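You operate a simulated robot arm through the tools that you are given. There is no shell and no other tool. Be economical: measure what you need, move in short steps, check, and stop when the job is done.

The job below is to be done with a simulated two-armed robot. You get a single attempt, and the scene is never put back.

## Task
Wipe up the spill on the left half of the bench with the blue cloth and put it back.

It is judged by the outcome, as a careful person would: the job done as asked, and still so three seconds after it is handed in. It fails if anything else is knocked over, pushed out of place, dropped, spilled or broken. Flat cloth is picked up by pressing the open fingertips on it (5 to 10 N) and closing them slowly along it; thin cloth reads only 2 to 8 mm in the jaws.

## Robot
Two 7-joint arms with two-finger parallel grippers on one trunk, on a base that drives. Base frame: it is fixed to the floor where the robot stands at the start and does not move with it; the origin is under the middle of the robot, x ahead of it, y to its left, z up; the surface under the hand at the start is at about z = 85. Readings come in cm, degrees, newtons and seconds.
The left shoulder is at the start at [8, 13.1, 94.7], the right one opposite. With the tool pointing down near the work surface each hand reaches from about 40 to 86 cm from the robot's upright axis, wherever it stands, measured 20 degrees to its own side. Payload 1.57 kg a hand.
The TCP of each hand is the grasp point between the finger pads, 3 cm short of the fingertips. In the tool frame z runs along the fingers and y along their closing line. Largest opening 11 cm; finger width 2.4, thickness 1.2; the body of the gripper, 4.8 by 11.2 cm, starts 7.8 cm behind the TCP.
Orientation is told as [roll, pitch, yaw] about the base's x, y, z axes, in that order, counted from this pose: with the fingers straight down and closing along the base's y, the tool's x points along the base's -x, its y along +y and its z along -z.

## Interface
- The arms move only by the tool arm_command. It takes "left_commands", "right_commands" or both (then of equal length, played together; a hand with none holds still); each is a list of rows, each a list of 7 numbers: the shift along the tool's x, y, z in units of 40 mm (1.0 is 40 mm), then the turn, a rotation vector about the tool's x, y, z in units of 8 degrees (1.0 is 8 degrees), then the gripper command, from -1 (shut) to 1 (fully open), values between in proportion. In form: [[tx, ty, tz, rx, ry, rz, grip], ...]. A call has 1 to 12 rows; each row shifts and turns the commanded pose from where the row before left it, along the tool's axes as they then stand. A call with a number of a shift or a turn outside -1 to 1 is refused whole. Rows are played at 5 a second. More than 5 cm and 8.6 degrees between two rows, or a gripper value outside its range, and nothing of the call is played. A pose out of reach is approached as far as the arm can. The call stops where the force on the tool passes 40 N (or 10 N more than at its start, if that is more) or the arm is blocked; 0.2 s more then pass. Each finger travels about 10.8 cm/s and halts on what it meets, pressing with about 34 N; the grip force reading is that of the motor and also rises with nothing between the fingers. The clock runs only during rows and for 0.2 s after the last one: add rows that do not move to give the fingers time. It gives the time, the measured TCP pose, the force on the tool (base axes), the opening and the grip force at its end, in the units of the frame above (readings bear some noise), with the torque about the TCP (base axes, N m) and any sound that the robot's microphone picked up, and new pictures: "views" is both (left out), scene, wrist or none (wrist: the cameras of the hands that moved).
- Cameras (640 x 400 px; columns grow to the right, rows downward): "scene" is now at [-6.77, -4.36, 141.36]; the picture's right is [-0.52, -0.85, 0.00], its down [-0.53, 0.32, -0.78] and it looks along [0.67, -0.41, -0.62] (base axes); focal length 288 px, centre (320, 200). "left" rides on the left gripper at [7, -1.6, -14.1] in its tool frame; the picture's right is [0.23, 0.97, 0.00], its down [-0.86, 0.20, -0.48] and it looks along [-0.47, 0.11, 0.88] (tool axes); focal length 222 px, centre (320, 200). "right" rides on the right gripper at [7, 1.6, -14.1] in its tool frame; the picture's right is [-0.23, 0.97, 0.00], its down [-0.85, -0.20, -0.48] and it looks along [-0.47, -0.11, 0.88] (tool axes); focal length 222 px, centre (320, 200). There is no depth. A picture from a camera that has moved, and an enlarged one, comes with that camera's place and axes in the base frame and with its lens.
- drive_base(legs): drives the robot by 1 to 6 legs, each [ahead, left, turn to the left] in cm, cm and degrees, along the robot's own axes; the way and the turn of a leg run together, so that a leg with both is an arc; at most 150 cm and 180 degrees a leg. The arms and the cameras ride along, it lands a little off, and it stops where it bumps. It gives what a move gives, and a new picture of the scene camera.
- aim_head(pan, tilt): turns the head with the scene camera to pan (to the left, within 109 degrees either way) and tilt (down, from -29 to 69), counted from straight ahead of the robot. It gives what a move gives, and a new picture of the scene camera.
- enlarge(camera, box): a new picture of the part [left, top, right, bottom] of that camera's present view, enlarged. The clock stands still meanwhile.
- close_job(): hands the job in; it is judged then, once.

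Go step by step. Nothing tells you exact positions but the pictures and the camera data: compare them with the known pose of the tool, close in by small moves and look again before you grip or let go. The budget is 120 turns and 260 pictures, counting those below and the enlarged ones. Unless the task says otherwise, let go and move clear before handing in.

The tools are called after "Emit:" as a command line: name --argument value ..., lists and objects as JSON in quotes. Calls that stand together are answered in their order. arm_command: Moves the arms, as the interface text tells. Its arguments: {"type":"object","properties":{"left_commands":{"type":"array","items":{"type":"array","items":{"type":"number"}}},"right_commands":{"type":"array","items":{"type":"array","items":{"type":"number"}}},"views":{"type":"string","enum":["both","scene","wrist","none"]}},"required":[]} The other tools are called the same way: drive_base (legs) drives the base; aim_head (pan, tilt) turns the head that bears the scene camera; enlarge (camera, box) takes an enlarged picture of a part of a camera's view; close_job () hands the job in.

At the start:

```text
time: 0.0
left_tool_pos: [57.09, -9.77, 109.82]
left_tcp_rot: [-0.1, -0.1, 0.0]
left_wrist_force: [0.7, -0.2, 0.8]
left_moment: [0.0, 0.01, 0.0]
left_gripper_width: 11.02
left_gripper_force: 0.0
right_tool_pos: [38.87, -49.3, 109.29]
right_tcp_rot: [0.0, 0.0, 0.0]
right_wrist_force: [-0.2, 0.2, 0.0]
right_moment: [-0.01, -0.01, 0.0]
right_gripper_width: 10.98
right_gripper_force: 0.0
robot x, y, heading: [-0.15, -0.14, 0.1]
head pan, tilt: [-31.4, 38.6]
```

scene: 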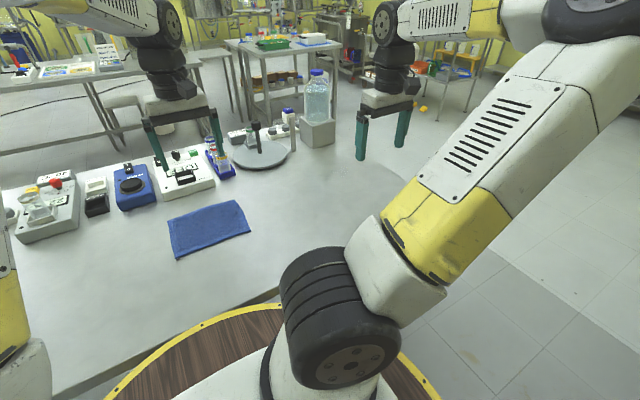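
right: 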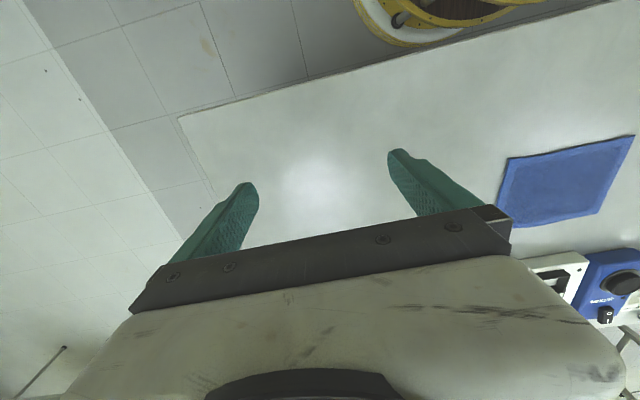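
left: 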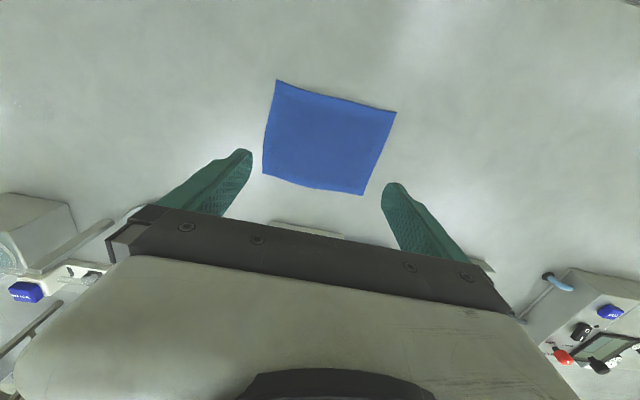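

The blue cloth lies flat at about (59, -8) on the bench, under the left hand. I'll turn the head to find the spill on the left half.

Emit:
aim_head --pan 30 --tilt 40

Emit:
aim_head --pan 0 --tilt 45

```text
time: 1.3
left_tool_pos: [57.01, -9.74, 109.83]
left_tcp_rot: [0.0, 0.0, 0.0]
left_wrist_force: [0.2, -0.1, -0.1]
left_moment: [-0.02, 0.01, -0.01]
left_gripper_width: 11.0
left_gripper_force: 0.1
right_tool_pos: [38.82, -49.29, 109.28]
right_tcp_rot: [-0.1, -0.1, 0.0]
right_wrist_force: [-0.4, 0.4, -0.8]
right_moment: [-0.02, 0.01, -0.03]
right_gripper_width: 10.99
right_gripper_force: 0.0
robot x, y, heading: [0.02, -0.08, 0.0]
head pan, tilt: [30.0, 40.0]
camera scene: at [-6.74, 4.36, 141.15], right [0.5, -0.87, 0.0], down [-0.56, -0.32, -0.77], along [0.66, 0.38, -0.64], focal length 288 px, centre (320, 200)
```

scene: 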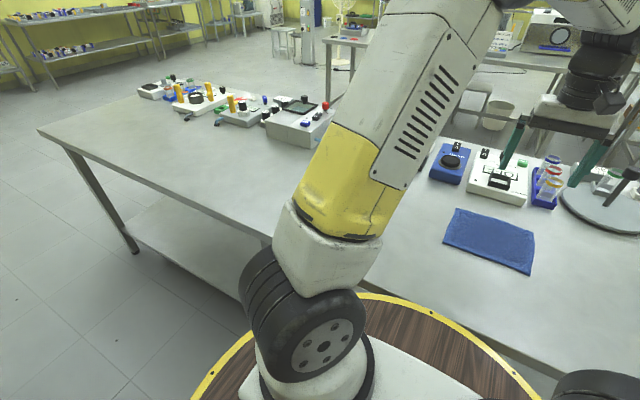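

```text
time: 2.3
left_tool_pos: [57.08, -9.71, 109.69]
left_tcp_rot: [0.0, 0.0, 0.0]
left_wrist_force: [0.9, -0.2, 1.6]
left_moment: [0.02, -0.01, 0.01]
left_gripper_width: 11.0
left_gripper_force: 0.1
right_tool_pos: [38.83, -49.28, 109.3]
right_tcp_rot: [0.1, 0.0, -0.2]
right_wrist_force: [-0.2, -0.2, -0.5]
right_moment: [-0.01, 0.02, 0.0]
right_gripper_width: 11.0
right_gripper_force: 0.1
robot x, y, heading: [0.1, 0.37, -0.4]
head pan, tilt: [0.0, 45.0]
camera scene: at [-5.97, 0.12, 140.42], right [0.0, -1.0, 0.0], down [-0.71, 0.0, -0.71], along [0.71, 0.0, -0.71], focal length 288 px, centre (320, 200)
```

scene: 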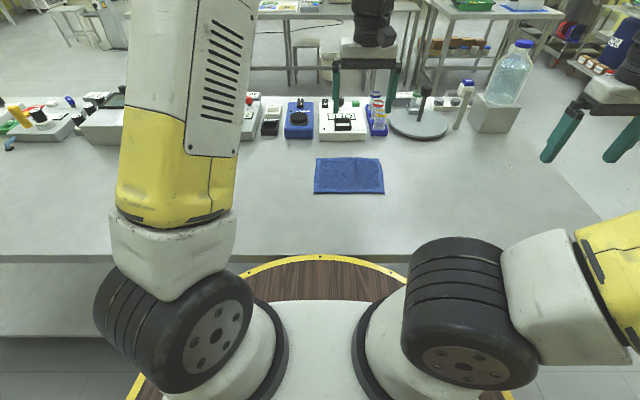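

No spill shows yet and the left arm hides part of the bench. I'll enlarge the left part.

Emit:
aim_head --pan 45 --tilt 35

Emit:
enlarge --camera "scene" --box '[80, 60, 400, 260]'

```text
time: 3.4
left_tool_pos: [57.1, -9.74, 109.83]
left_tcp_rot: [0.0, -0.1, 0.1]
left_wrist_force: [0.4, -0.4, -0.5]
left_moment: [0.03, -0.02, -0.02]
left_gripper_width: 10.99
left_gripper_force: 0.0
right_tool_pos: [38.77, -49.32, 109.33]
right_tcp_rot: [-0.1, 0.1, 0.0]
right_wrist_force: [-0.2, -0.5, -0.4]
right_moment: [0.01, -0.02, 0.01]
right_gripper_width: 10.98
right_gripper_force: 0.0
robot x, y, heading: [-0.42, 0.1, 0.1]
head pan, tilt: [45.0, 35.0]
camera scene: at [-7.88, 6.34, 141.9], right [0.71, -0.71, 0.0], down [-0.41, -0.41, -0.82], along [0.58, 0.58, -0.57], focal length 288 px, centre (320, 200)
```

scene: 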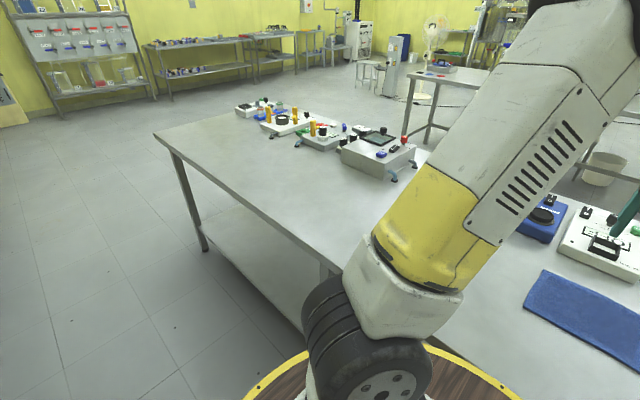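

```text
2.00 times, centred on (240, 160) of scene
camera zoom: at [-7.88, 6.34, 141.9], right [0.71, -0.71, 0.0], down [-0.41, -0.41, -0.82], along [0.58, 0.58, -0.57], focal length 576 px, centre (480, 280)
```

zoom: 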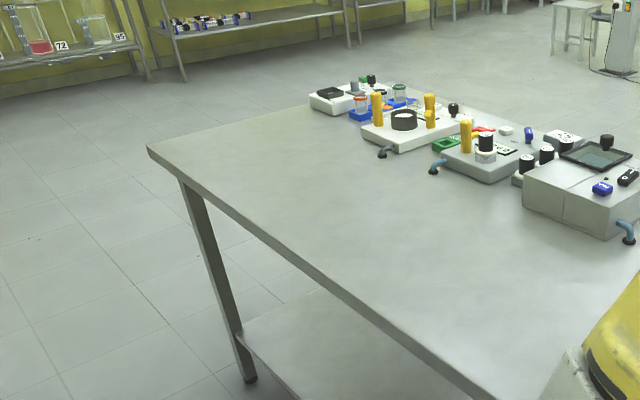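

The spill isn't clear yet, so I'll swing the left hand to the left, staying high, to look with its camera and clear the head's view.

Emit:
arm_command --left_commands '[[0, 1, -0.5, 0, 0, 0, 1], [0, 1, -0.5, 0, 0, 0, 1], [0, 1, -0.5, 0, 0, 0, 1], [0, 1, -0.5, 0, 0, 0, 1], [0, 1, 0, 0, 0, 0, 1], [0, 1, 0, 0, 0, 0, 1], [0, 1, 0, 0, 0, 0, 1], [0, 1, 0, 0, 0, 0, 1], [0, 1, 0, 0, 0, 0, 1], [0, 1, 0, 0, 0, 0, 1]]' --views "both"

```text
time: 5.6
left_tool_pos: [57.03, 30.23, 117.65]
left_tcp_rot: [0.0, 0.0, -0.1]
left_wrist_force: [0.0, -1.3, 0.6]
left_moment: [0.05, 0.0, 0.04]
left_gripper_width: 10.99
left_gripper_force: 0.0
right_tool_pos: [38.85, -49.32, 109.34]
right_tcp_rot: [0.1, 0.1, 0.1]
right_wrist_force: [0.5, -1.0, -0.6]
right_moment: [0.02, -0.02, 0.0]
right_gripper_width: 10.99
right_gripper_force: 0.2
robot x, y, heading: [0.0, 0.22, -0.0]
head pan, tilt: [45.0, 35.0]
camera scene: at [-7.88, 6.32, 141.9], right [0.71, -0.71, 0.0], down [-0.41, -0.41, -0.82], along [0.58, 0.58, -0.57], focal length 288 px, centre (320, 200)
camera left: at [49.88, 28.56, 131.9], right [-0.23, 0.97, 0.0], down [0.86, 0.2, 0.48], along [0.47, 0.11, -0.88], focal length 222 px, centre (320, 200)
```

scene: 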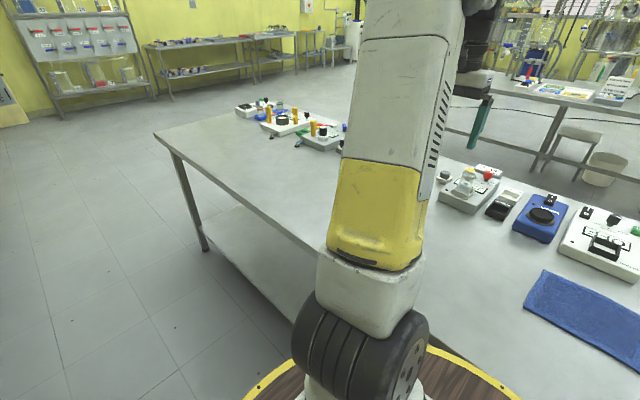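
left: 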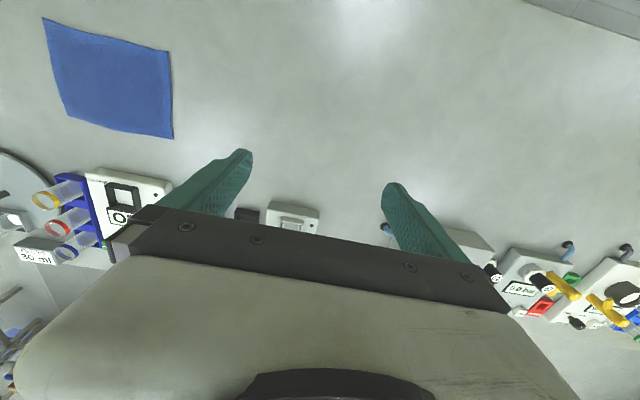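

The bench looks clean so far; a clear spill could be faint. I'll enlarge the pictures.

Emit:
enlarge --camera "left" --box '[320, 0, 640, 200]'

Emit:
enlarge --camera "left" --box '[100, 0, 420, 200]'

Emit:
enlarge --camera "scene" --box '[150, 90, 350, 290]'

Emit:
enlarge --camera "scene" --box '[380, 150, 640, 400]'

```text
2.00 times, centred on (480, 100) of left
camera zoom: at [49.88, 28.56, 131.9], right [-0.23, 0.97, 0.0], down [0.86, 0.2, 0.48], along [0.47, 0.11, -0.88], focal length 444 px, centre (0, 400)
```

zoom: 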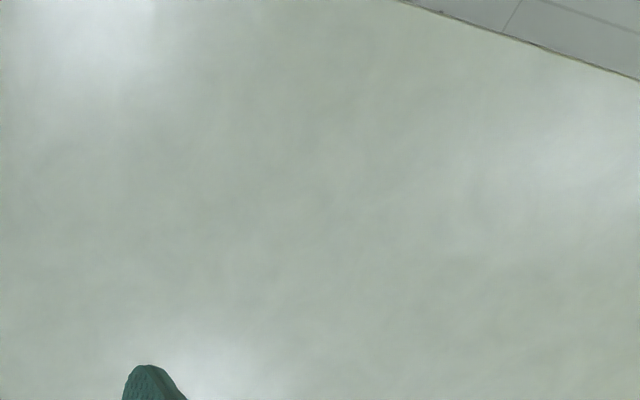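

```text
2.00 times, centred on (260, 100) of left
camera zoom: at [49.88, 28.56, 131.9], right [-0.23, 0.97, 0.0], down [0.86, 0.2, 0.48], along [0.47, 0.11, -0.88], focal length 444 px, centre (440, 400)
```

zoom: 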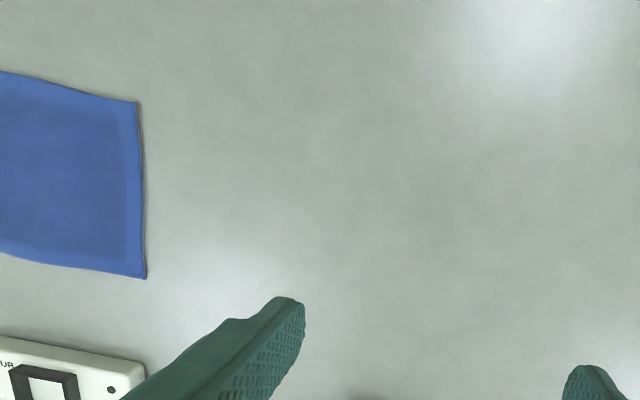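

```text
2.00 times, centred on (250, 190) of scene
camera zoom: at [-7.88, 6.32, 141.9], right [0.71, -0.71, 0.0], down [-0.41, -0.41, -0.82], along [0.58, 0.58, -0.57], focal length 576 px, centre (460, 220)
```

zoom: 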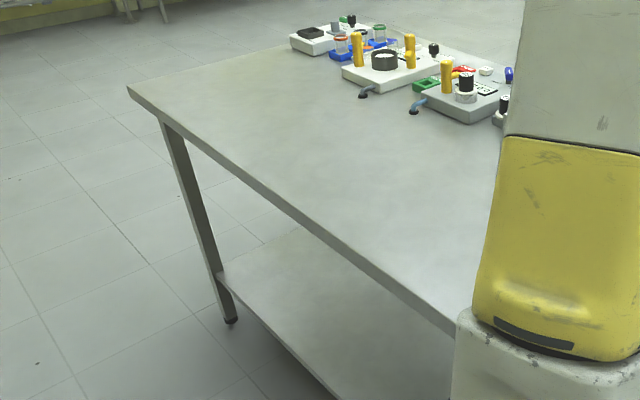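

```text
1.60 times, centred on (510, 275) of scene
camera zoom: at [-7.88, 6.32, 141.9], right [0.71, -0.71, 0.0], down [-0.41, -0.41, -0.82], along [0.58, 0.58, -0.57], focal length 461 px, centre (16, 80)
```

zoom: 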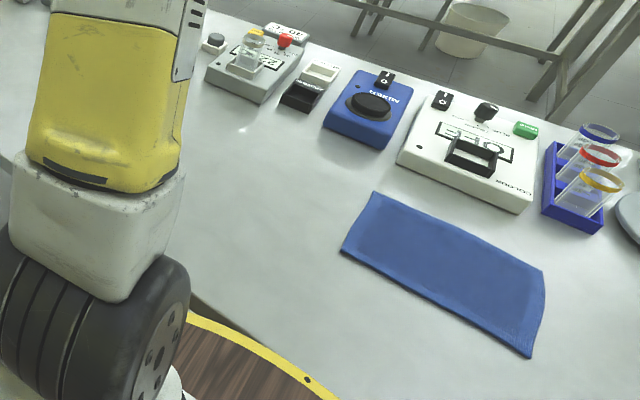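

There is a possible glint near (69, 22). I'll zoom in there, and at the far left end.

Emit:
enlarge --camera "scene" --box '[420, 190, 520, 260]'

Emit:
aim_head --pan 20 --tilt 45

```text
5.71 times, centred on (470, 225) of scene
camera zoom: at [-7.88, 6.32, 141.9], right [0.71, -0.71, 0.0], down [-0.41, -0.41, -0.82], along [0.58, 0.58, -0.57], focal length 1646 px, centre (-537, 57)
```

zoom: 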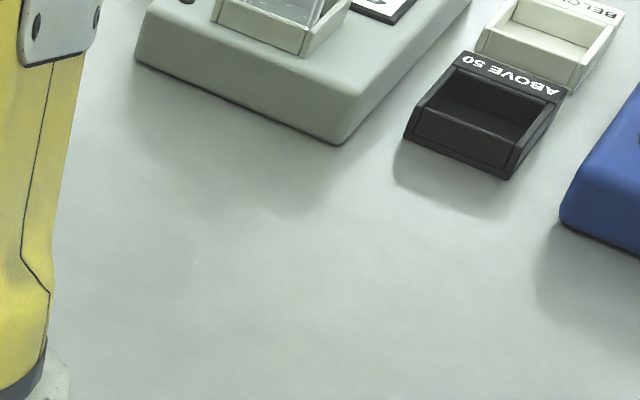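

```text
time: 6.5
left_tool_pos: [56.88, 30.17, 117.76]
left_tcp_rot: [0.0, 0.1, 0.0]
left_wrist_force: [-0.7, 0.5, -0.3]
left_moment: [-0.02, 0.04, 0.03]
left_gripper_width: 11.01
left_gripper_force: 0.0
right_tool_pos: [38.71, -49.35, 109.22]
right_tcp_rot: [0.0, 0.0, -0.1]
right_wrist_force: [0.1, 0.0, -0.8]
right_moment: [-0.05, 0.02, 0.01]
right_gripper_width: 11.04
right_gripper_force: 0.0
robot x, y, heading: [0.04, 0.08, 0.1]
head pan, tilt: [20.0, 45.0]
camera scene: at [-6.47, 2.91, 140.42], right [0.34, -0.94, 0.0], down [-0.66, -0.24, -0.71], along [0.66, 0.24, -0.71], focal length 288 px, centre (320, 200)
```

scene: 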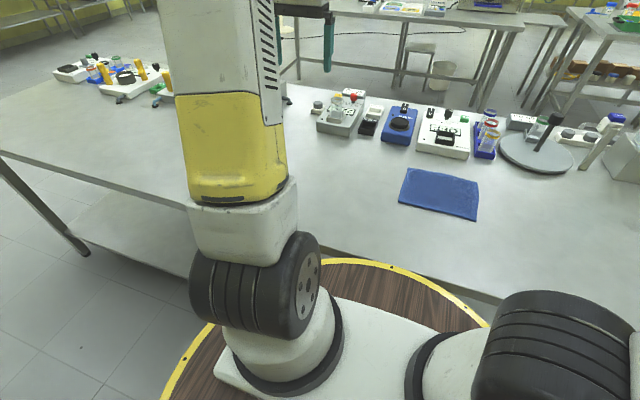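

No spill in this part of the bench. I'll drive left along the bench, with the arms high, to see the left end.

Emit:
drive_base --legs '[[0, 75, 0]]'

Emit:
aim_head --pan 55 --tilt 42

Emit:
aim_head --pan -10 --tilt 42

Emit:
enlarge --camera "left" --box '[0, 0, 640, 400]'

```text
time: 10.5
left_tool_pos: [57.3, 104.88, 117.67]
left_tcp_rot: [0.1, 0.0, -0.3]
left_wrist_force: [-0.5, -0.8, 0.0]
left_moment: [0.02, -0.01, 0.01]
left_gripper_width: 11.0
left_gripper_force: 0.2
right_tool_pos: [38.78, 25.48, 109.36]
right_tcp_rot: [-0.1, 0.0, -0.3]
right_wrist_force: [0.0, 0.3, 0.0]
right_moment: [0.04, 0.01, 0.0]
right_gripper_width: 10.98
right_gripper_force: 0.0
robot x, y, heading: [0.33, 74.79, -0.1]
head pan, tilt: [20.0, 45.0]
camera scene: at [-6.27, 77.9, 140.42], right [0.34, -0.94, 0.0], down [-0.67, -0.24, -0.71], along [0.67, 0.24, -0.71], focal length 288 px, centre (320, 200)
```

scene: 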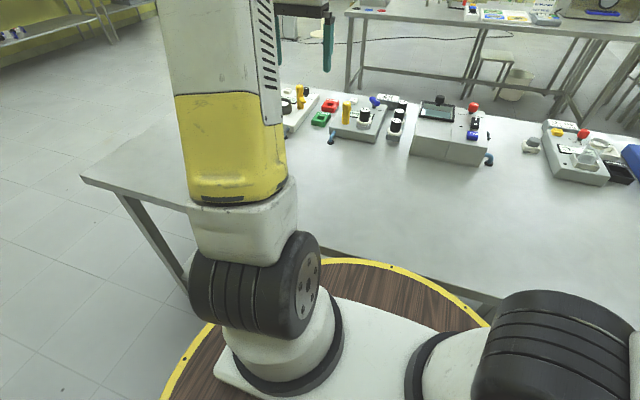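

```text
time: 11.5
left_tool_pos: [57.36, 104.91, 117.77]
left_tcp_rot: [0.0, 0.1, -0.3]
left_wrist_force: [0.4, 0.3, 0.1]
left_moment: [-0.04, -0.02, -0.04]
left_gripper_width: 11.02
left_gripper_force: 0.1
right_tool_pos: [38.68, 25.57, 109.31]
right_tcp_rot: [0.0, 0.0, -0.3]
right_wrist_force: [-0.6, -0.8, 0.5]
right_moment: [0.01, 0.01, 0.01]
right_gripper_width: 11.02
right_gripper_force: 0.0
robot x, y, heading: [0.25, 74.74, -0.5]
head pan, tilt: [55.0, 42.0]
camera scene: at [-9.09, 81.99, 140.85], right [0.82, -0.58, 0.0], down [-0.39, -0.55, -0.74], along [0.43, 0.61, -0.67], focal length 288 px, centre (320, 200)
```

scene: 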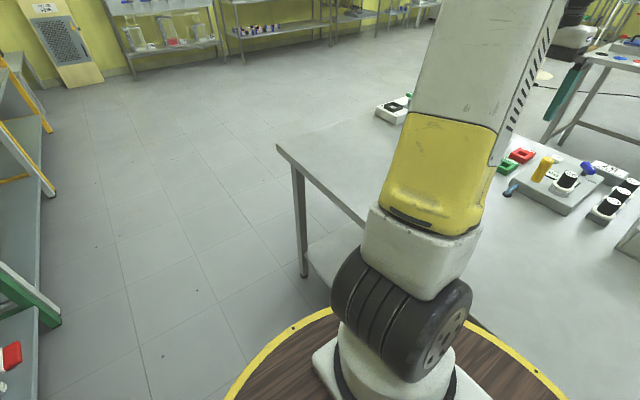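

```text
time: 12.9
left_tool_pos: [57.42, 105.04, 117.69]
left_tcp_rot: [0.0, 0.0, -0.3]
left_wrist_force: [0.1, 0.2, 0.2]
left_moment: [-0.01, 0.0, 0.0]
left_gripper_width: 11.02
left_gripper_force: 0.1
right_tool_pos: [38.86, 25.54, 109.2]
right_tcp_rot: [0.1, -0.1, -0.3]
right_wrist_force: [0.2, 1.3, -0.3]
right_moment: [-0.02, -0.01, -0.02]
right_gripper_width: 11.0
right_gripper_force: 0.2
robot x, y, heading: [0.34, 74.86, -0.4]
head pan, tilt: [-10.0, 42.0]
camera scene: at [-5.7, 73.68, 140.85], right [-0.18, -0.98, 0.0], down [-0.66, 0.12, -0.74], along [0.73, -0.13, -0.67], focal length 288 px, centre (320, 200)
```

scene: 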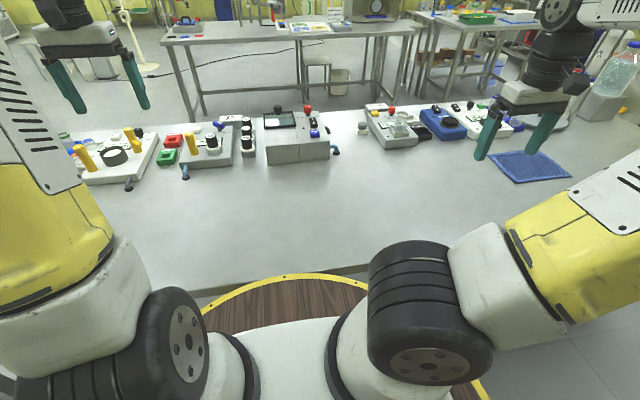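

```text
1.00 times, centred on (320, 200) of left (not enlarged: the box is as wide or as high as the picture)
camera zoom: at [50.2, 103.29, 131.89], right [-0.22, 0.97, 0.0], down [0.86, 0.2, 0.48], along [0.47, 0.11, -0.88], focal length 222 px, centre (320, 200)
```

zoom: 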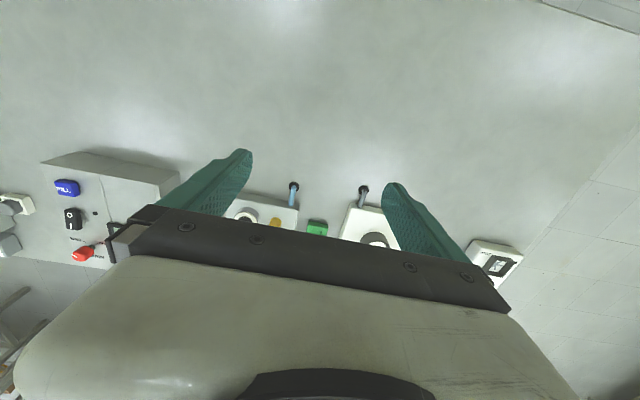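

No obvious colour here. I'll zoom into the bench in these views for a clear liquid.

Emit:
enlarge --camera "scene" --box '[80, 140, 280, 270]'

Emit:
enlarge --camera "scene" --box '[260, 140, 460, 270]'

Emit:
enlarge --camera "left" --box '[0, 0, 260, 160]'

Emit:
enlarge --camera "left" --box '[380, 0, 640, 180]'

Emit:
enlarge --camera "right" --box '[0, 0, 640, 400]'

```text
3.08 times, centred on (180, 205) of scene
camera zoom: at [-5.7, 73.68, 140.85], right [-0.18, -0.98, 0.0], down [-0.66, 0.12, -0.74], along [0.73, -0.13, -0.67], focal length 886 px, centre (751, 185)
```

zoom: 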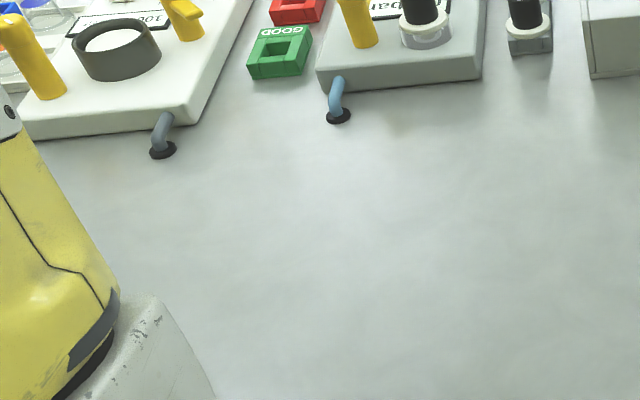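

```text
3.08 times, centred on (360, 205) of scene
camera zoom: at [-5.7, 73.68, 140.85], right [-0.18, -0.98, 0.0], down [-0.66, 0.12, -0.74], along [0.73, -0.13, -0.67], focal length 886 px, centre (197, 185)
```

zoom: 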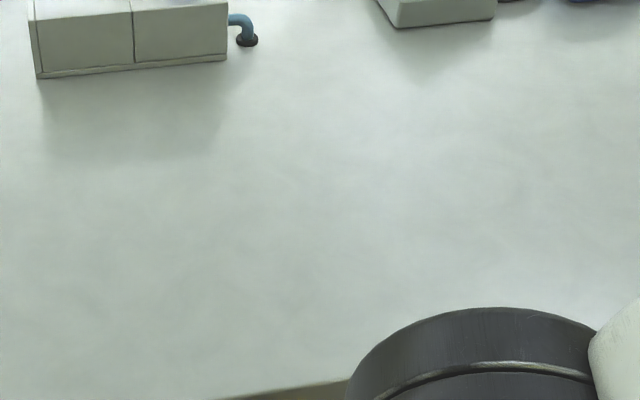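

```text
2.46 times, centred on (130, 80) of left
camera zoom: at [50.2, 103.29, 131.89], right [-0.22, 0.97, 0.0], down [0.86, 0.2, 0.48], along [0.47, 0.11, -0.88], focal length 547 px, centre (788, 495)
```

zoom: 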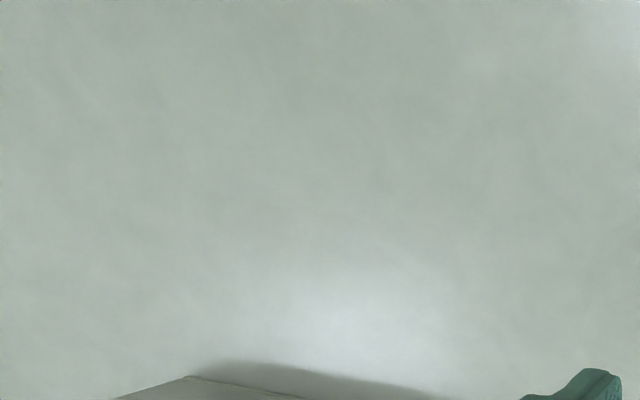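

```text
2.22 times, centred on (510, 90) of left
camera zoom: at [50.2, 103.29, 131.89], right [-0.22, 0.97, 0.0], down [0.86, 0.2, 0.48], along [0.47, 0.11, -0.88], focal length 494 px, centre (-102, 444)
```

zoom: 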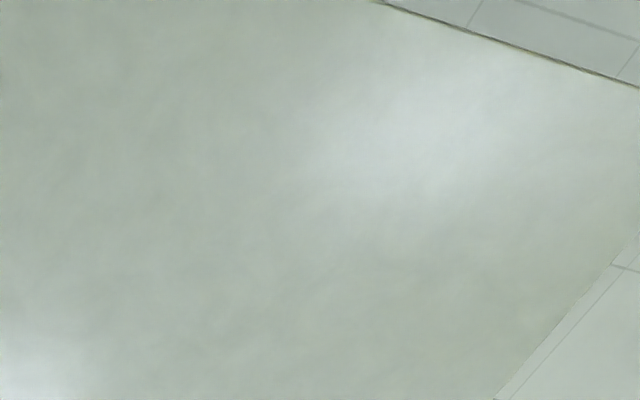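

```text
1.00 times, centred on (320, 200) of right (not enlarged: the box is as wide or as high as the picture)
camera zoom: at [31.79, 27.08, 123.39], right [0.23, 0.97, 0.0], down [0.85, -0.2, 0.48], along [0.47, -0.11, -0.88], focal length 222 px, centre (320, 200)
```

zoom: 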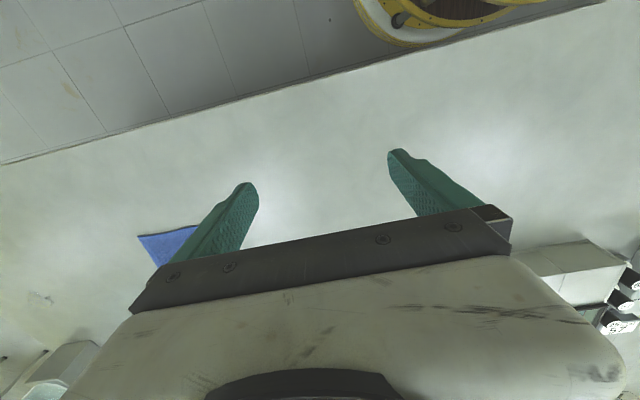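

There is a faint brownish patch at the lower left of the right-hand picture. I'll zoom in there and over the left end.

Emit:
enlarge --camera "right" --box '[0, 240, 140, 340]'

Emit:
aim_head --pan 12 --tilt 35

Emit:
enlarge --camera "scene" --box '[200, 80, 400, 205]'

Emit:
enlarge --camera "scene" --box '[400, 80, 600, 205]'

```text
4.00 times, centred on (70, 290) of right
camera zoom: at [31.79, 27.08, 123.39], right [0.23, 0.97, 0.0], down [0.85, -0.2, 0.48], along [0.47, -0.11, -0.88], focal length 888 px, centre (1320, -160)
```

zoom: 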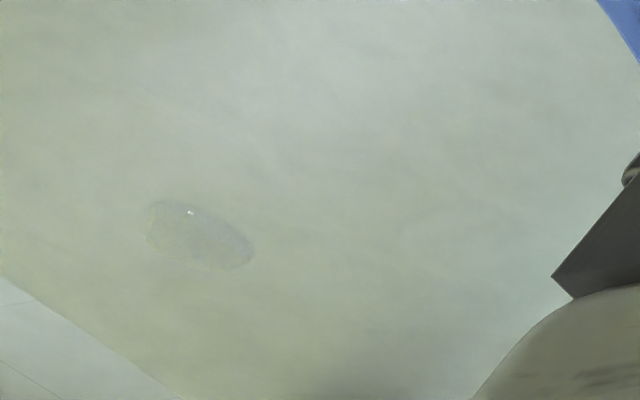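

```text
time: 13.8
left_tool_pos: [57.25, 104.97, 117.69]
left_tcp_rot: [0.0, 0.0, -0.3]
left_wrist_force: [-0.1, 0.0, -0.9]
left_moment: [0.02, 0.01, 0.0]
left_gripper_width: 10.99
left_gripper_force: 0.0
right_tool_pos: [38.83, 25.63, 109.24]
right_tcp_rot: [-0.1, 0.0, -0.3]
right_wrist_force: [-0.1, 0.5, -0.9]
right_moment: [0.01, -0.04, 0.0]
right_gripper_width: 10.98
right_gripper_force: 0.1
robot x, y, heading: [0.36, 74.98, -0.2]
head pan, tilt: [12.0, 35.0]
camera scene: at [-5.3, 76.95, 141.9], right [0.2, -0.98, 0.0], down [-0.56, -0.12, -0.82], along [0.8, 0.17, -0.57], focal length 288 px, centre (320, 200)
```

scene: 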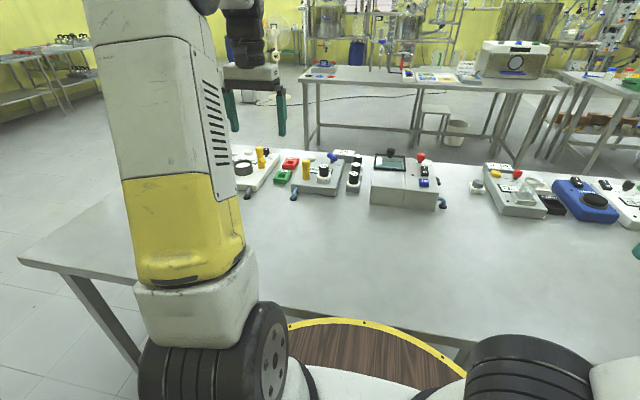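

```text
3.20 times, centred on (300, 142) of scene
camera zoom: at [-5.3, 76.95, 141.9], right [0.2, -0.98, 0.0], down [-0.56, -0.12, -0.82], along [0.8, 0.17, -0.57], focal length 922 px, centre (384, 384)
```

zoom: 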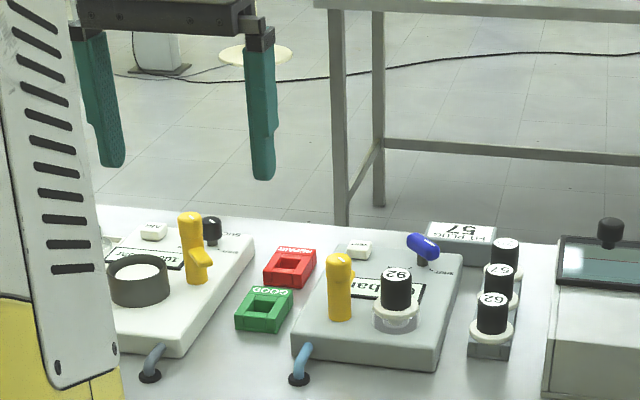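

```text
3.20 times, centred on (500, 142) of scene
camera zoom: at [-5.3, 76.95, 141.9], right [0.2, -0.98, 0.0], down [-0.56, -0.12, -0.82], along [0.8, 0.17, -0.57], focal length 922 px, centre (-256, 384)
```

zoom: 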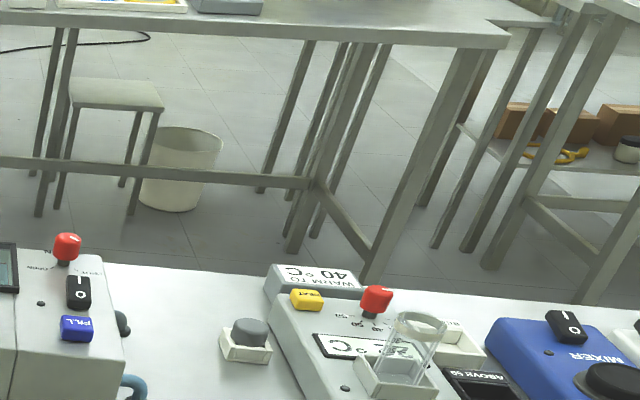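

The right-end picture shows that the spills are clear puddles; that one is on the right half. I'll search the left half closely for a similar outline.

Emit:
enlarge --camera "scene" --box '[500, 200, 640, 290]'

Emit:
enlarge --camera "scene" --box '[240, 190, 380, 280]'

Emit:
enlarge --camera "scene" --box '[370, 190, 510, 280]'

Emit:
enlarge --camera "scene" --box '[20, 190, 160, 280]'

Emit:
enlarge --camera "left" --box '[220, 0, 420, 125]'

Emit:
enlarge --camera "left" --box '[440, 120, 600, 240]'

```text
4.44 times, centred on (570, 245) of scene
camera zoom: at [-5.3, 76.95, 141.9], right [0.2, -0.98, 0.0], down [-0.56, -0.12, -0.82], along [0.8, 0.17, -0.57], focal length 1280 px, centre (-791, 0)
```

zoom: 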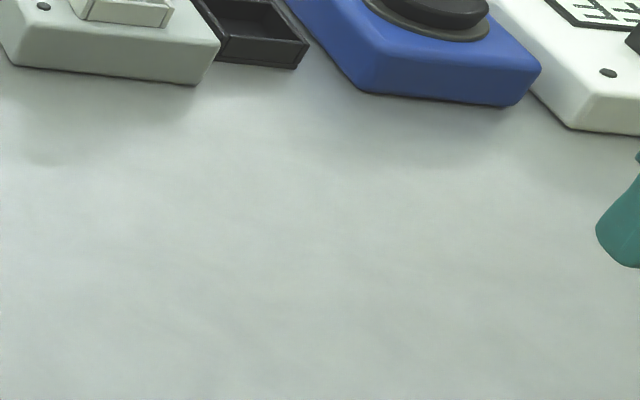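

```text
4.44 times, centred on (310, 235) of scene
camera zoom: at [-5.3, 76.95, 141.9], right [0.2, -0.98, 0.0], down [-0.56, -0.12, -0.82], along [0.8, 0.17, -0.57], focal length 1280 px, centre (364, 44)
```

zoom: 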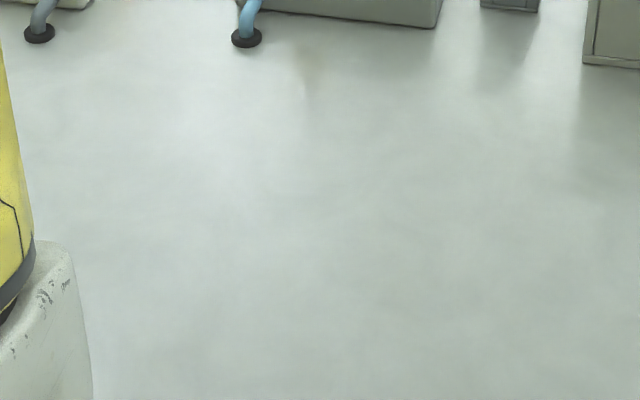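

```text
4.44 times, centred on (440, 235) of scene
camera zoom: at [-5.3, 76.95, 141.9], right [0.2, -0.98, 0.0], down [-0.56, -0.12, -0.82], along [0.8, 0.17, -0.57], focal length 1280 px, centre (-213, 44)
```

zoom: 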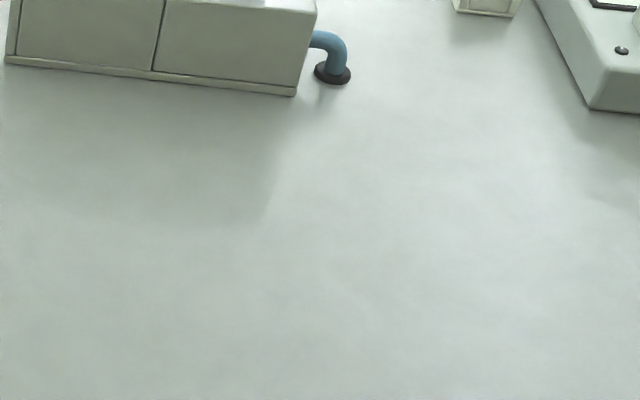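

```text
4.44 times, centred on (90, 235) of scene
camera zoom: at [-5.3, 76.95, 141.9], right [0.2, -0.98, 0.0], down [-0.56, -0.12, -0.82], along [0.8, 0.17, -0.57], focal length 1280 px, centre (1342, 44)
```

zoom: 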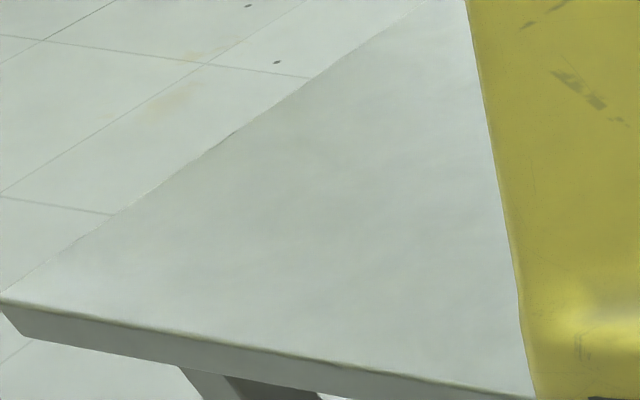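

```text
3.20 times, centred on (320, 62) of left
camera zoom: at [50.2, 103.3, 131.89], right [-0.22, 0.97, 0.0], down [0.86, 0.2, 0.48], along [0.47, 0.11, -0.88], focal length 711 px, centre (320, 640)
```

zoom: 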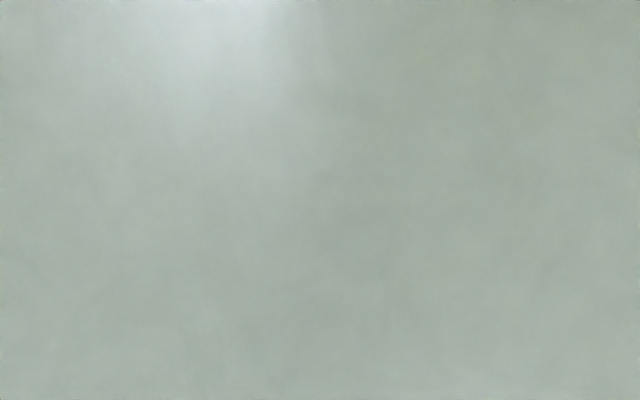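

```text
3.33 times, centred on (520, 180) of left
camera zoom: at [50.2, 103.3, 131.89], right [-0.22, 0.97, 0.0], down [0.86, 0.2, 0.48], along [0.47, 0.11, -0.88], focal length 740 px, centre (-347, 267)
```

zoom: 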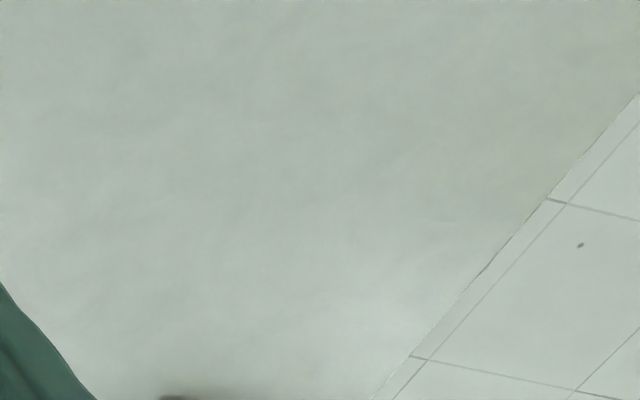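

A faint mark shows near the left edge. I'll zoom there and shift the left hand toward it.

Emit:
enlarge --camera "left" --box '[510, 130, 600, 190]'

Emit:
arm_command --left_commands '[[0, 1, 0, 0, 0, 0, 1], [0, 1, 0, 0, 0, 0, 1], [0, 1, 0, 0, 0, 0, 1], [0, 1, 0, 0, 0, 0, 1], [0, 1, 0, 0, 0, 0, 1], [0, 1, 0, 0, 0, 0, 1]]' --views "wrist"

Emit:
enlarge --camera "left" --box '[300, 0, 620, 200]'

```text
6.67 times, centred on (555, 160) of left
camera zoom: at [50.2, 103.3, 131.89], right [-0.22, 0.97, 0.0], down [0.86, 0.2, 0.48], along [0.47, 0.11, -0.88], focal length 1481 px, centre (-1247, 467)
```

zoom: 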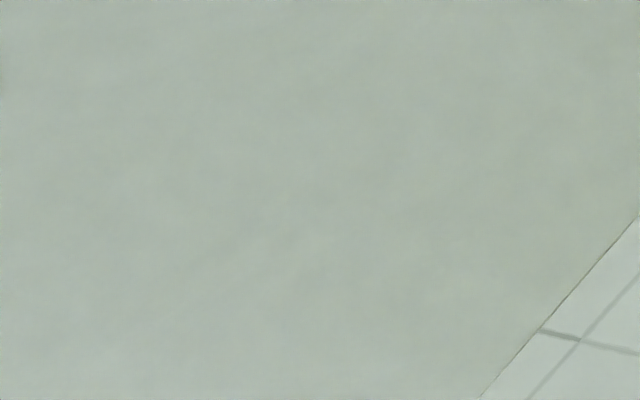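

```text
time: 15.2
left_tool_pos: [57.41, 128.82, 117.83]
left_tcp_rot: [0.0, 0.1, -0.2]
left_wrist_force: [0.3, 0.8, 0.2]
left_moment: [0.02, -0.01, 0.04]
left_gripper_width: 11.01
left_gripper_force: 0.1
right_tool_pos: [38.67, 25.42, 109.28]
right_tcp_rot: [0.1, 0.0, -0.4]
right_wrist_force: [-0.3, -0.3, 0.9]
right_moment: [0.02, -0.01, 0.02]
right_gripper_width: 10.99
right_gripper_force: 0.0
robot x, y, heading: [0.1, 74.91, -0.2]
head pan, tilt: [12.0, 35.0]
camera left: at [50.3, 127.31, 131.92], right [-0.22, 0.97, 0.0], down [0.86, 0.2, 0.48], along [0.47, 0.11, -0.88], focal length 222 px, centre (320, 200)
```

left: 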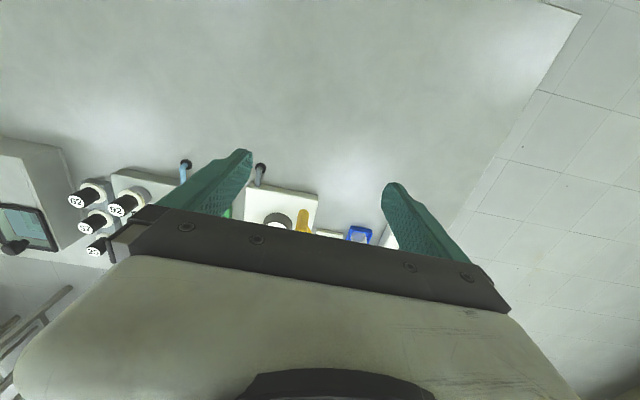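

```text
2.00 times, centred on (460, 100) of left
camera zoom: at [50.3, 127.31, 131.92], right [-0.22, 0.97, 0.0], down [0.86, 0.2, 0.48], along [0.47, 0.11, -0.88], focal length 444 px, centre (40, 400)
```

zoom: 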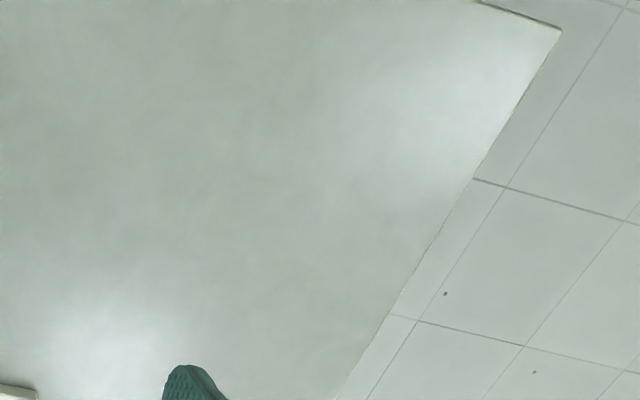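

The left end looks clean. I'll check the middle region between, y 20–100, with the head.

Emit:
aim_head --pan -22 --tilt 48

Emit:
enlarge --camera "scene" --box '[100, 100, 260, 200]'

Emit:
enlarge --camera "scene" --box '[240, 100, 400, 200]'

Emit:
enlarge --camera "scene" --box '[380, 100, 540, 200]'

Emit:
enlarge --camera "right" --box '[400, 60, 640, 210]'

```text
time: 16.2
left_tool_pos: [57.34, 129.07, 117.65]
left_tcp_rot: [0.0, 0.1, -0.4]
left_wrist_force: [0.0, -0.4, -0.1]
left_moment: [0.01, -0.01, 0.02]
left_gripper_width: 11.03
left_gripper_force: 0.0
right_tool_pos: [38.79, 25.41, 109.2]
right_tcp_rot: [0.0, 0.0, -0.3]
right_wrist_force: [-0.6, 1.1, 0.0]
right_moment: [0.03, 0.0, -0.01]
right_gripper_width: 11.01
right_gripper_force: 0.0
robot x, y, heading: [0.04, 75.17, -0.0]
head pan, tilt: [-22.0, 48.0]
camera scene: at [-6.63, 72.19, 140.0], right [-0.38, -0.93, 0.0], down [-0.69, 0.28, -0.67], along [0.62, -0.25, -0.74], focal length 288 px, centre (320, 200)
```

scene: 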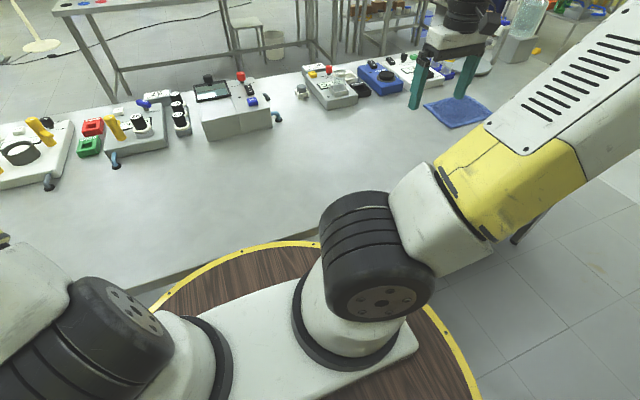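

```text
4.00 times, centred on (180, 150) of scene
camera zoom: at [-6.63, 72.19, 140.0], right [-0.38, -0.93, 0.0], down [-0.69, 0.28, -0.67], along [0.62, -0.25, -0.74], focal length 1152 px, centre (880, 400)
```

zoom: 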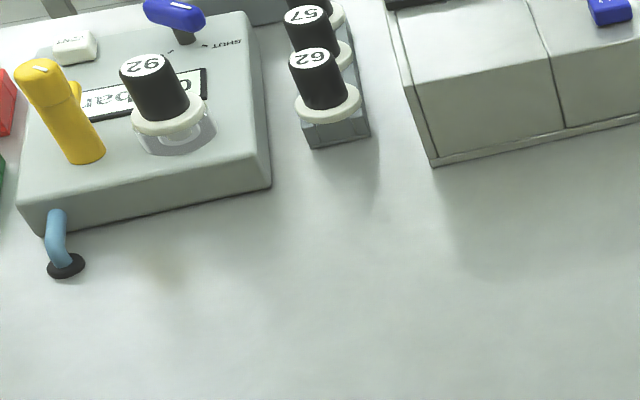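

```text
4.00 times, centred on (320, 150) of scene
camera zoom: at [-6.63, 72.19, 140.0], right [-0.38, -0.93, 0.0], down [-0.69, 0.28, -0.67], along [0.62, -0.25, -0.74], focal length 1152 px, centre (320, 400)
```

zoom: 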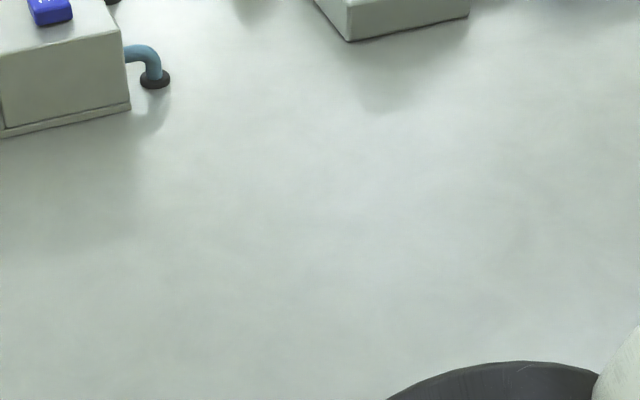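

```text
4.00 times, centred on (460, 150) of scene
camera zoom: at [-6.63, 72.19, 140.0], right [-0.38, -0.93, 0.0], down [-0.69, 0.28, -0.67], along [0.62, -0.25, -0.74], focal length 1152 px, centre (-240, 400)
```

zoom: 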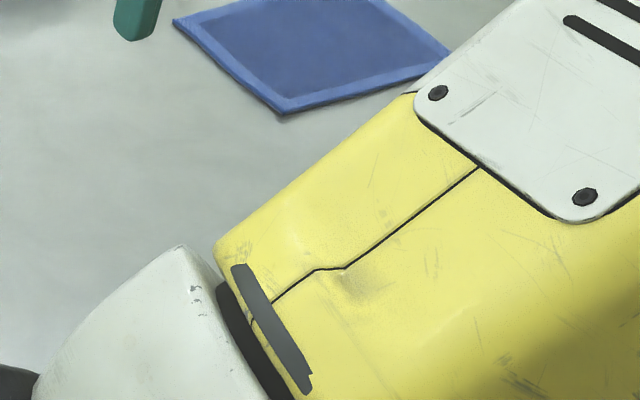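

```text
2.67 times, centred on (520, 135) of right
camera zoom: at [31.79, 27.08, 123.4], right [0.23, 0.97, 0.0], down [0.85, -0.2, 0.48], along [0.47, -0.11, -0.88], focal length 592 px, centre (-213, 373)
```

zoom: 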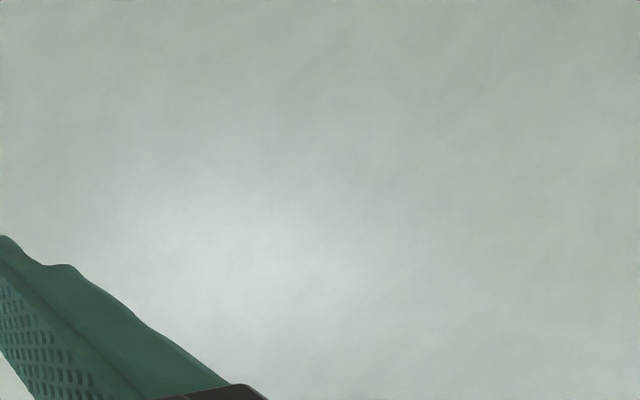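

A brownish smear near (72, 97) appears from several viewpoints. I'll check it from the left wrist camera.

Emit:
enlarge --camera "left" --box '[90, 100, 250, 200]'

Emit:
enlarge --camera "left" --box '[0, 0, 200, 125]'

Emit:
enlarge --camera "left" --box '[200, 0, 400, 125]'

Emit:
enlarge --camera "left" --box '[380, 0, 580, 125]'

Emit:
enlarge --camera "left" --box '[240, 110, 440, 235]'

```text
4.00 times, centred on (170, 150) of left
camera zoom: at [50.31, 127.27, 131.91], right [-0.22, 0.97, 0.0], down [0.86, 0.2, 0.48], along [0.47, 0.11, -0.88], focal length 888 px, centre (920, 400)
```

zoom: 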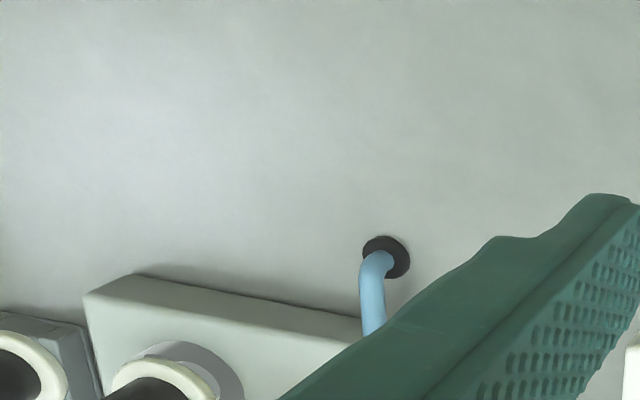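

```text
3.20 times, centred on (100, 62) of left
camera zoom: at [50.31, 127.27, 131.91], right [-0.22, 0.97, 0.0], down [0.86, 0.2, 0.48], along [0.47, 0.11, -0.88], focal length 711 px, centre (1024, 640)
```

zoom: 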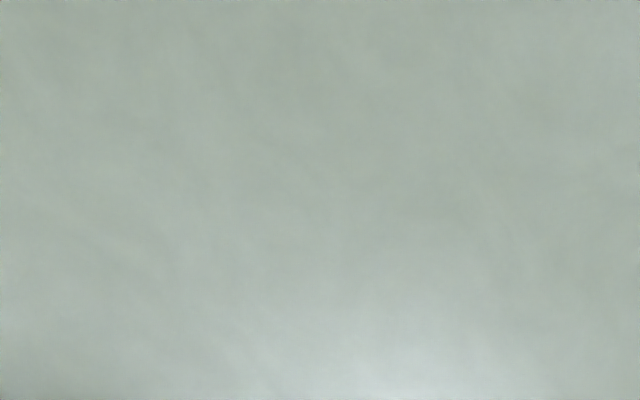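

```text
3.20 times, centred on (300, 62) of left
camera zoom: at [50.31, 127.27, 131.91], right [-0.22, 0.97, 0.0], down [0.86, 0.2, 0.48], along [0.47, 0.11, -0.88], focal length 711 px, centre (384, 640)
```

zoom: 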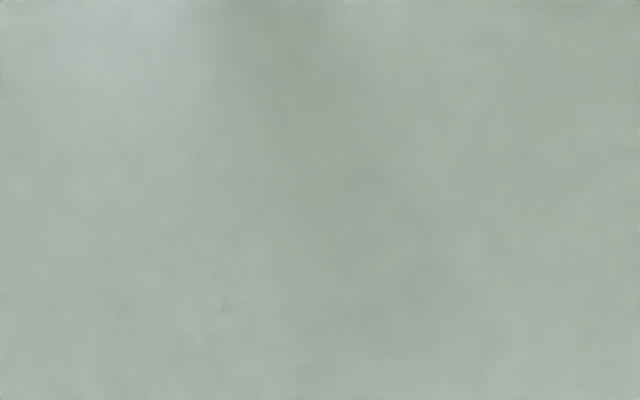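

```text
3.20 times, centred on (480, 62) of left
camera zoom: at [50.31, 127.27, 131.91], right [-0.22, 0.97, 0.0], down [0.86, 0.2, 0.48], along [0.47, 0.11, -0.88], focal length 711 px, centre (-192, 640)
```

zoom: 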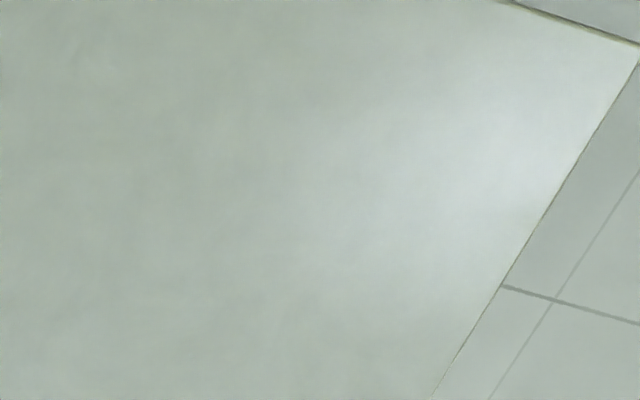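

```text
3.20 times, centred on (340, 172) of left
camera zoom: at [50.31, 127.27, 131.91], right [-0.22, 0.97, 0.0], down [0.86, 0.2, 0.48], along [0.47, 0.11, -0.88], focal length 711 px, centre (256, 288)
```

zoom: 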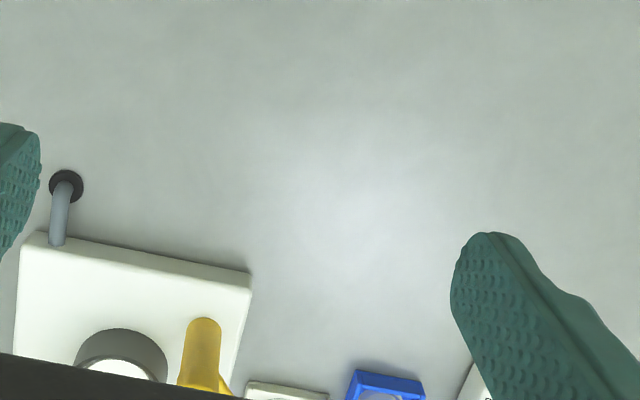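

There's a faint textured spot near (55, 118). I'll zoom strongly on it.

Emit:
enlarge --camera "left" --box '[220, 70, 300, 120]'

Emit:
aim_head --pan 40 --tilt 45

```text
8.00 times, centred on (260, 95) of left
camera zoom: at [50.31, 127.27, 131.91], right [-0.22, 0.97, 0.0], down [0.86, 0.2, 0.48], along [0.47, 0.11, -0.88], focal length 1777 px, centre (800, 1040)
```

zoom: 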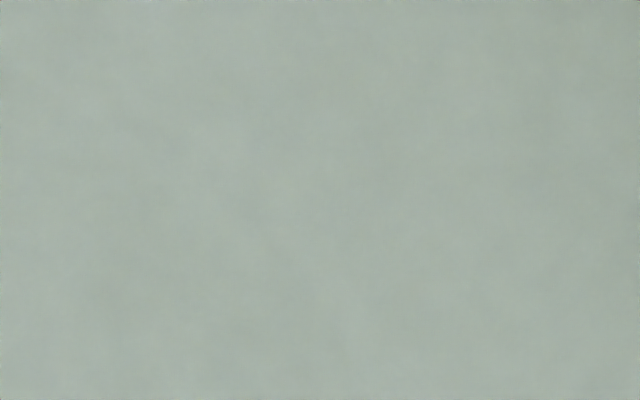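

```text
time: 17.5
left_tool_pos: [57.45, 128.92, 117.79]
left_tcp_rot: [0.0, 0.1, -0.3]
left_wrist_force: [-0.2, 0.8, -0.2]
left_moment: [0.0, -0.02, 0.0]
left_gripper_width: 10.99
left_gripper_force: 0.0
right_tool_pos: [38.88, 25.5, 109.31]
right_tcp_rot: [0.0, -0.1, -0.3]
right_wrist_force: [-0.2, 0.1, 0.1]
right_moment: [0.02, -0.02, 0.02]
right_gripper_width: 11.03
right_gripper_force: 0.1
robot x, y, heading: [0.02, 74.78, -0.1]
head pan, tilt: [40.0, 45.0]
camera scene: at [-7.67, 80.36, 140.42], right [0.64, -0.77, 0.0], down [-0.54, -0.45, -0.71], along [0.54, 0.45, -0.71], focal length 288 px, centre (320, 200)
```

scene: 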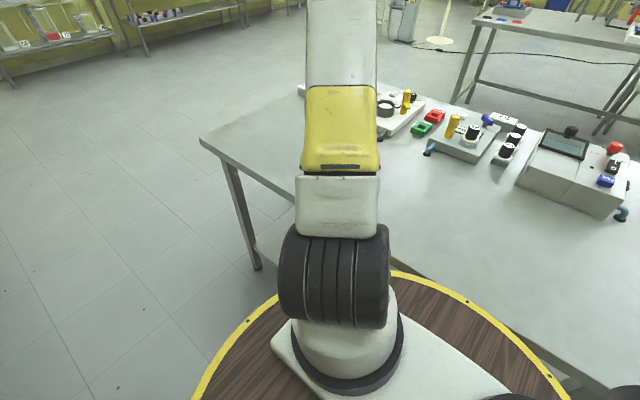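

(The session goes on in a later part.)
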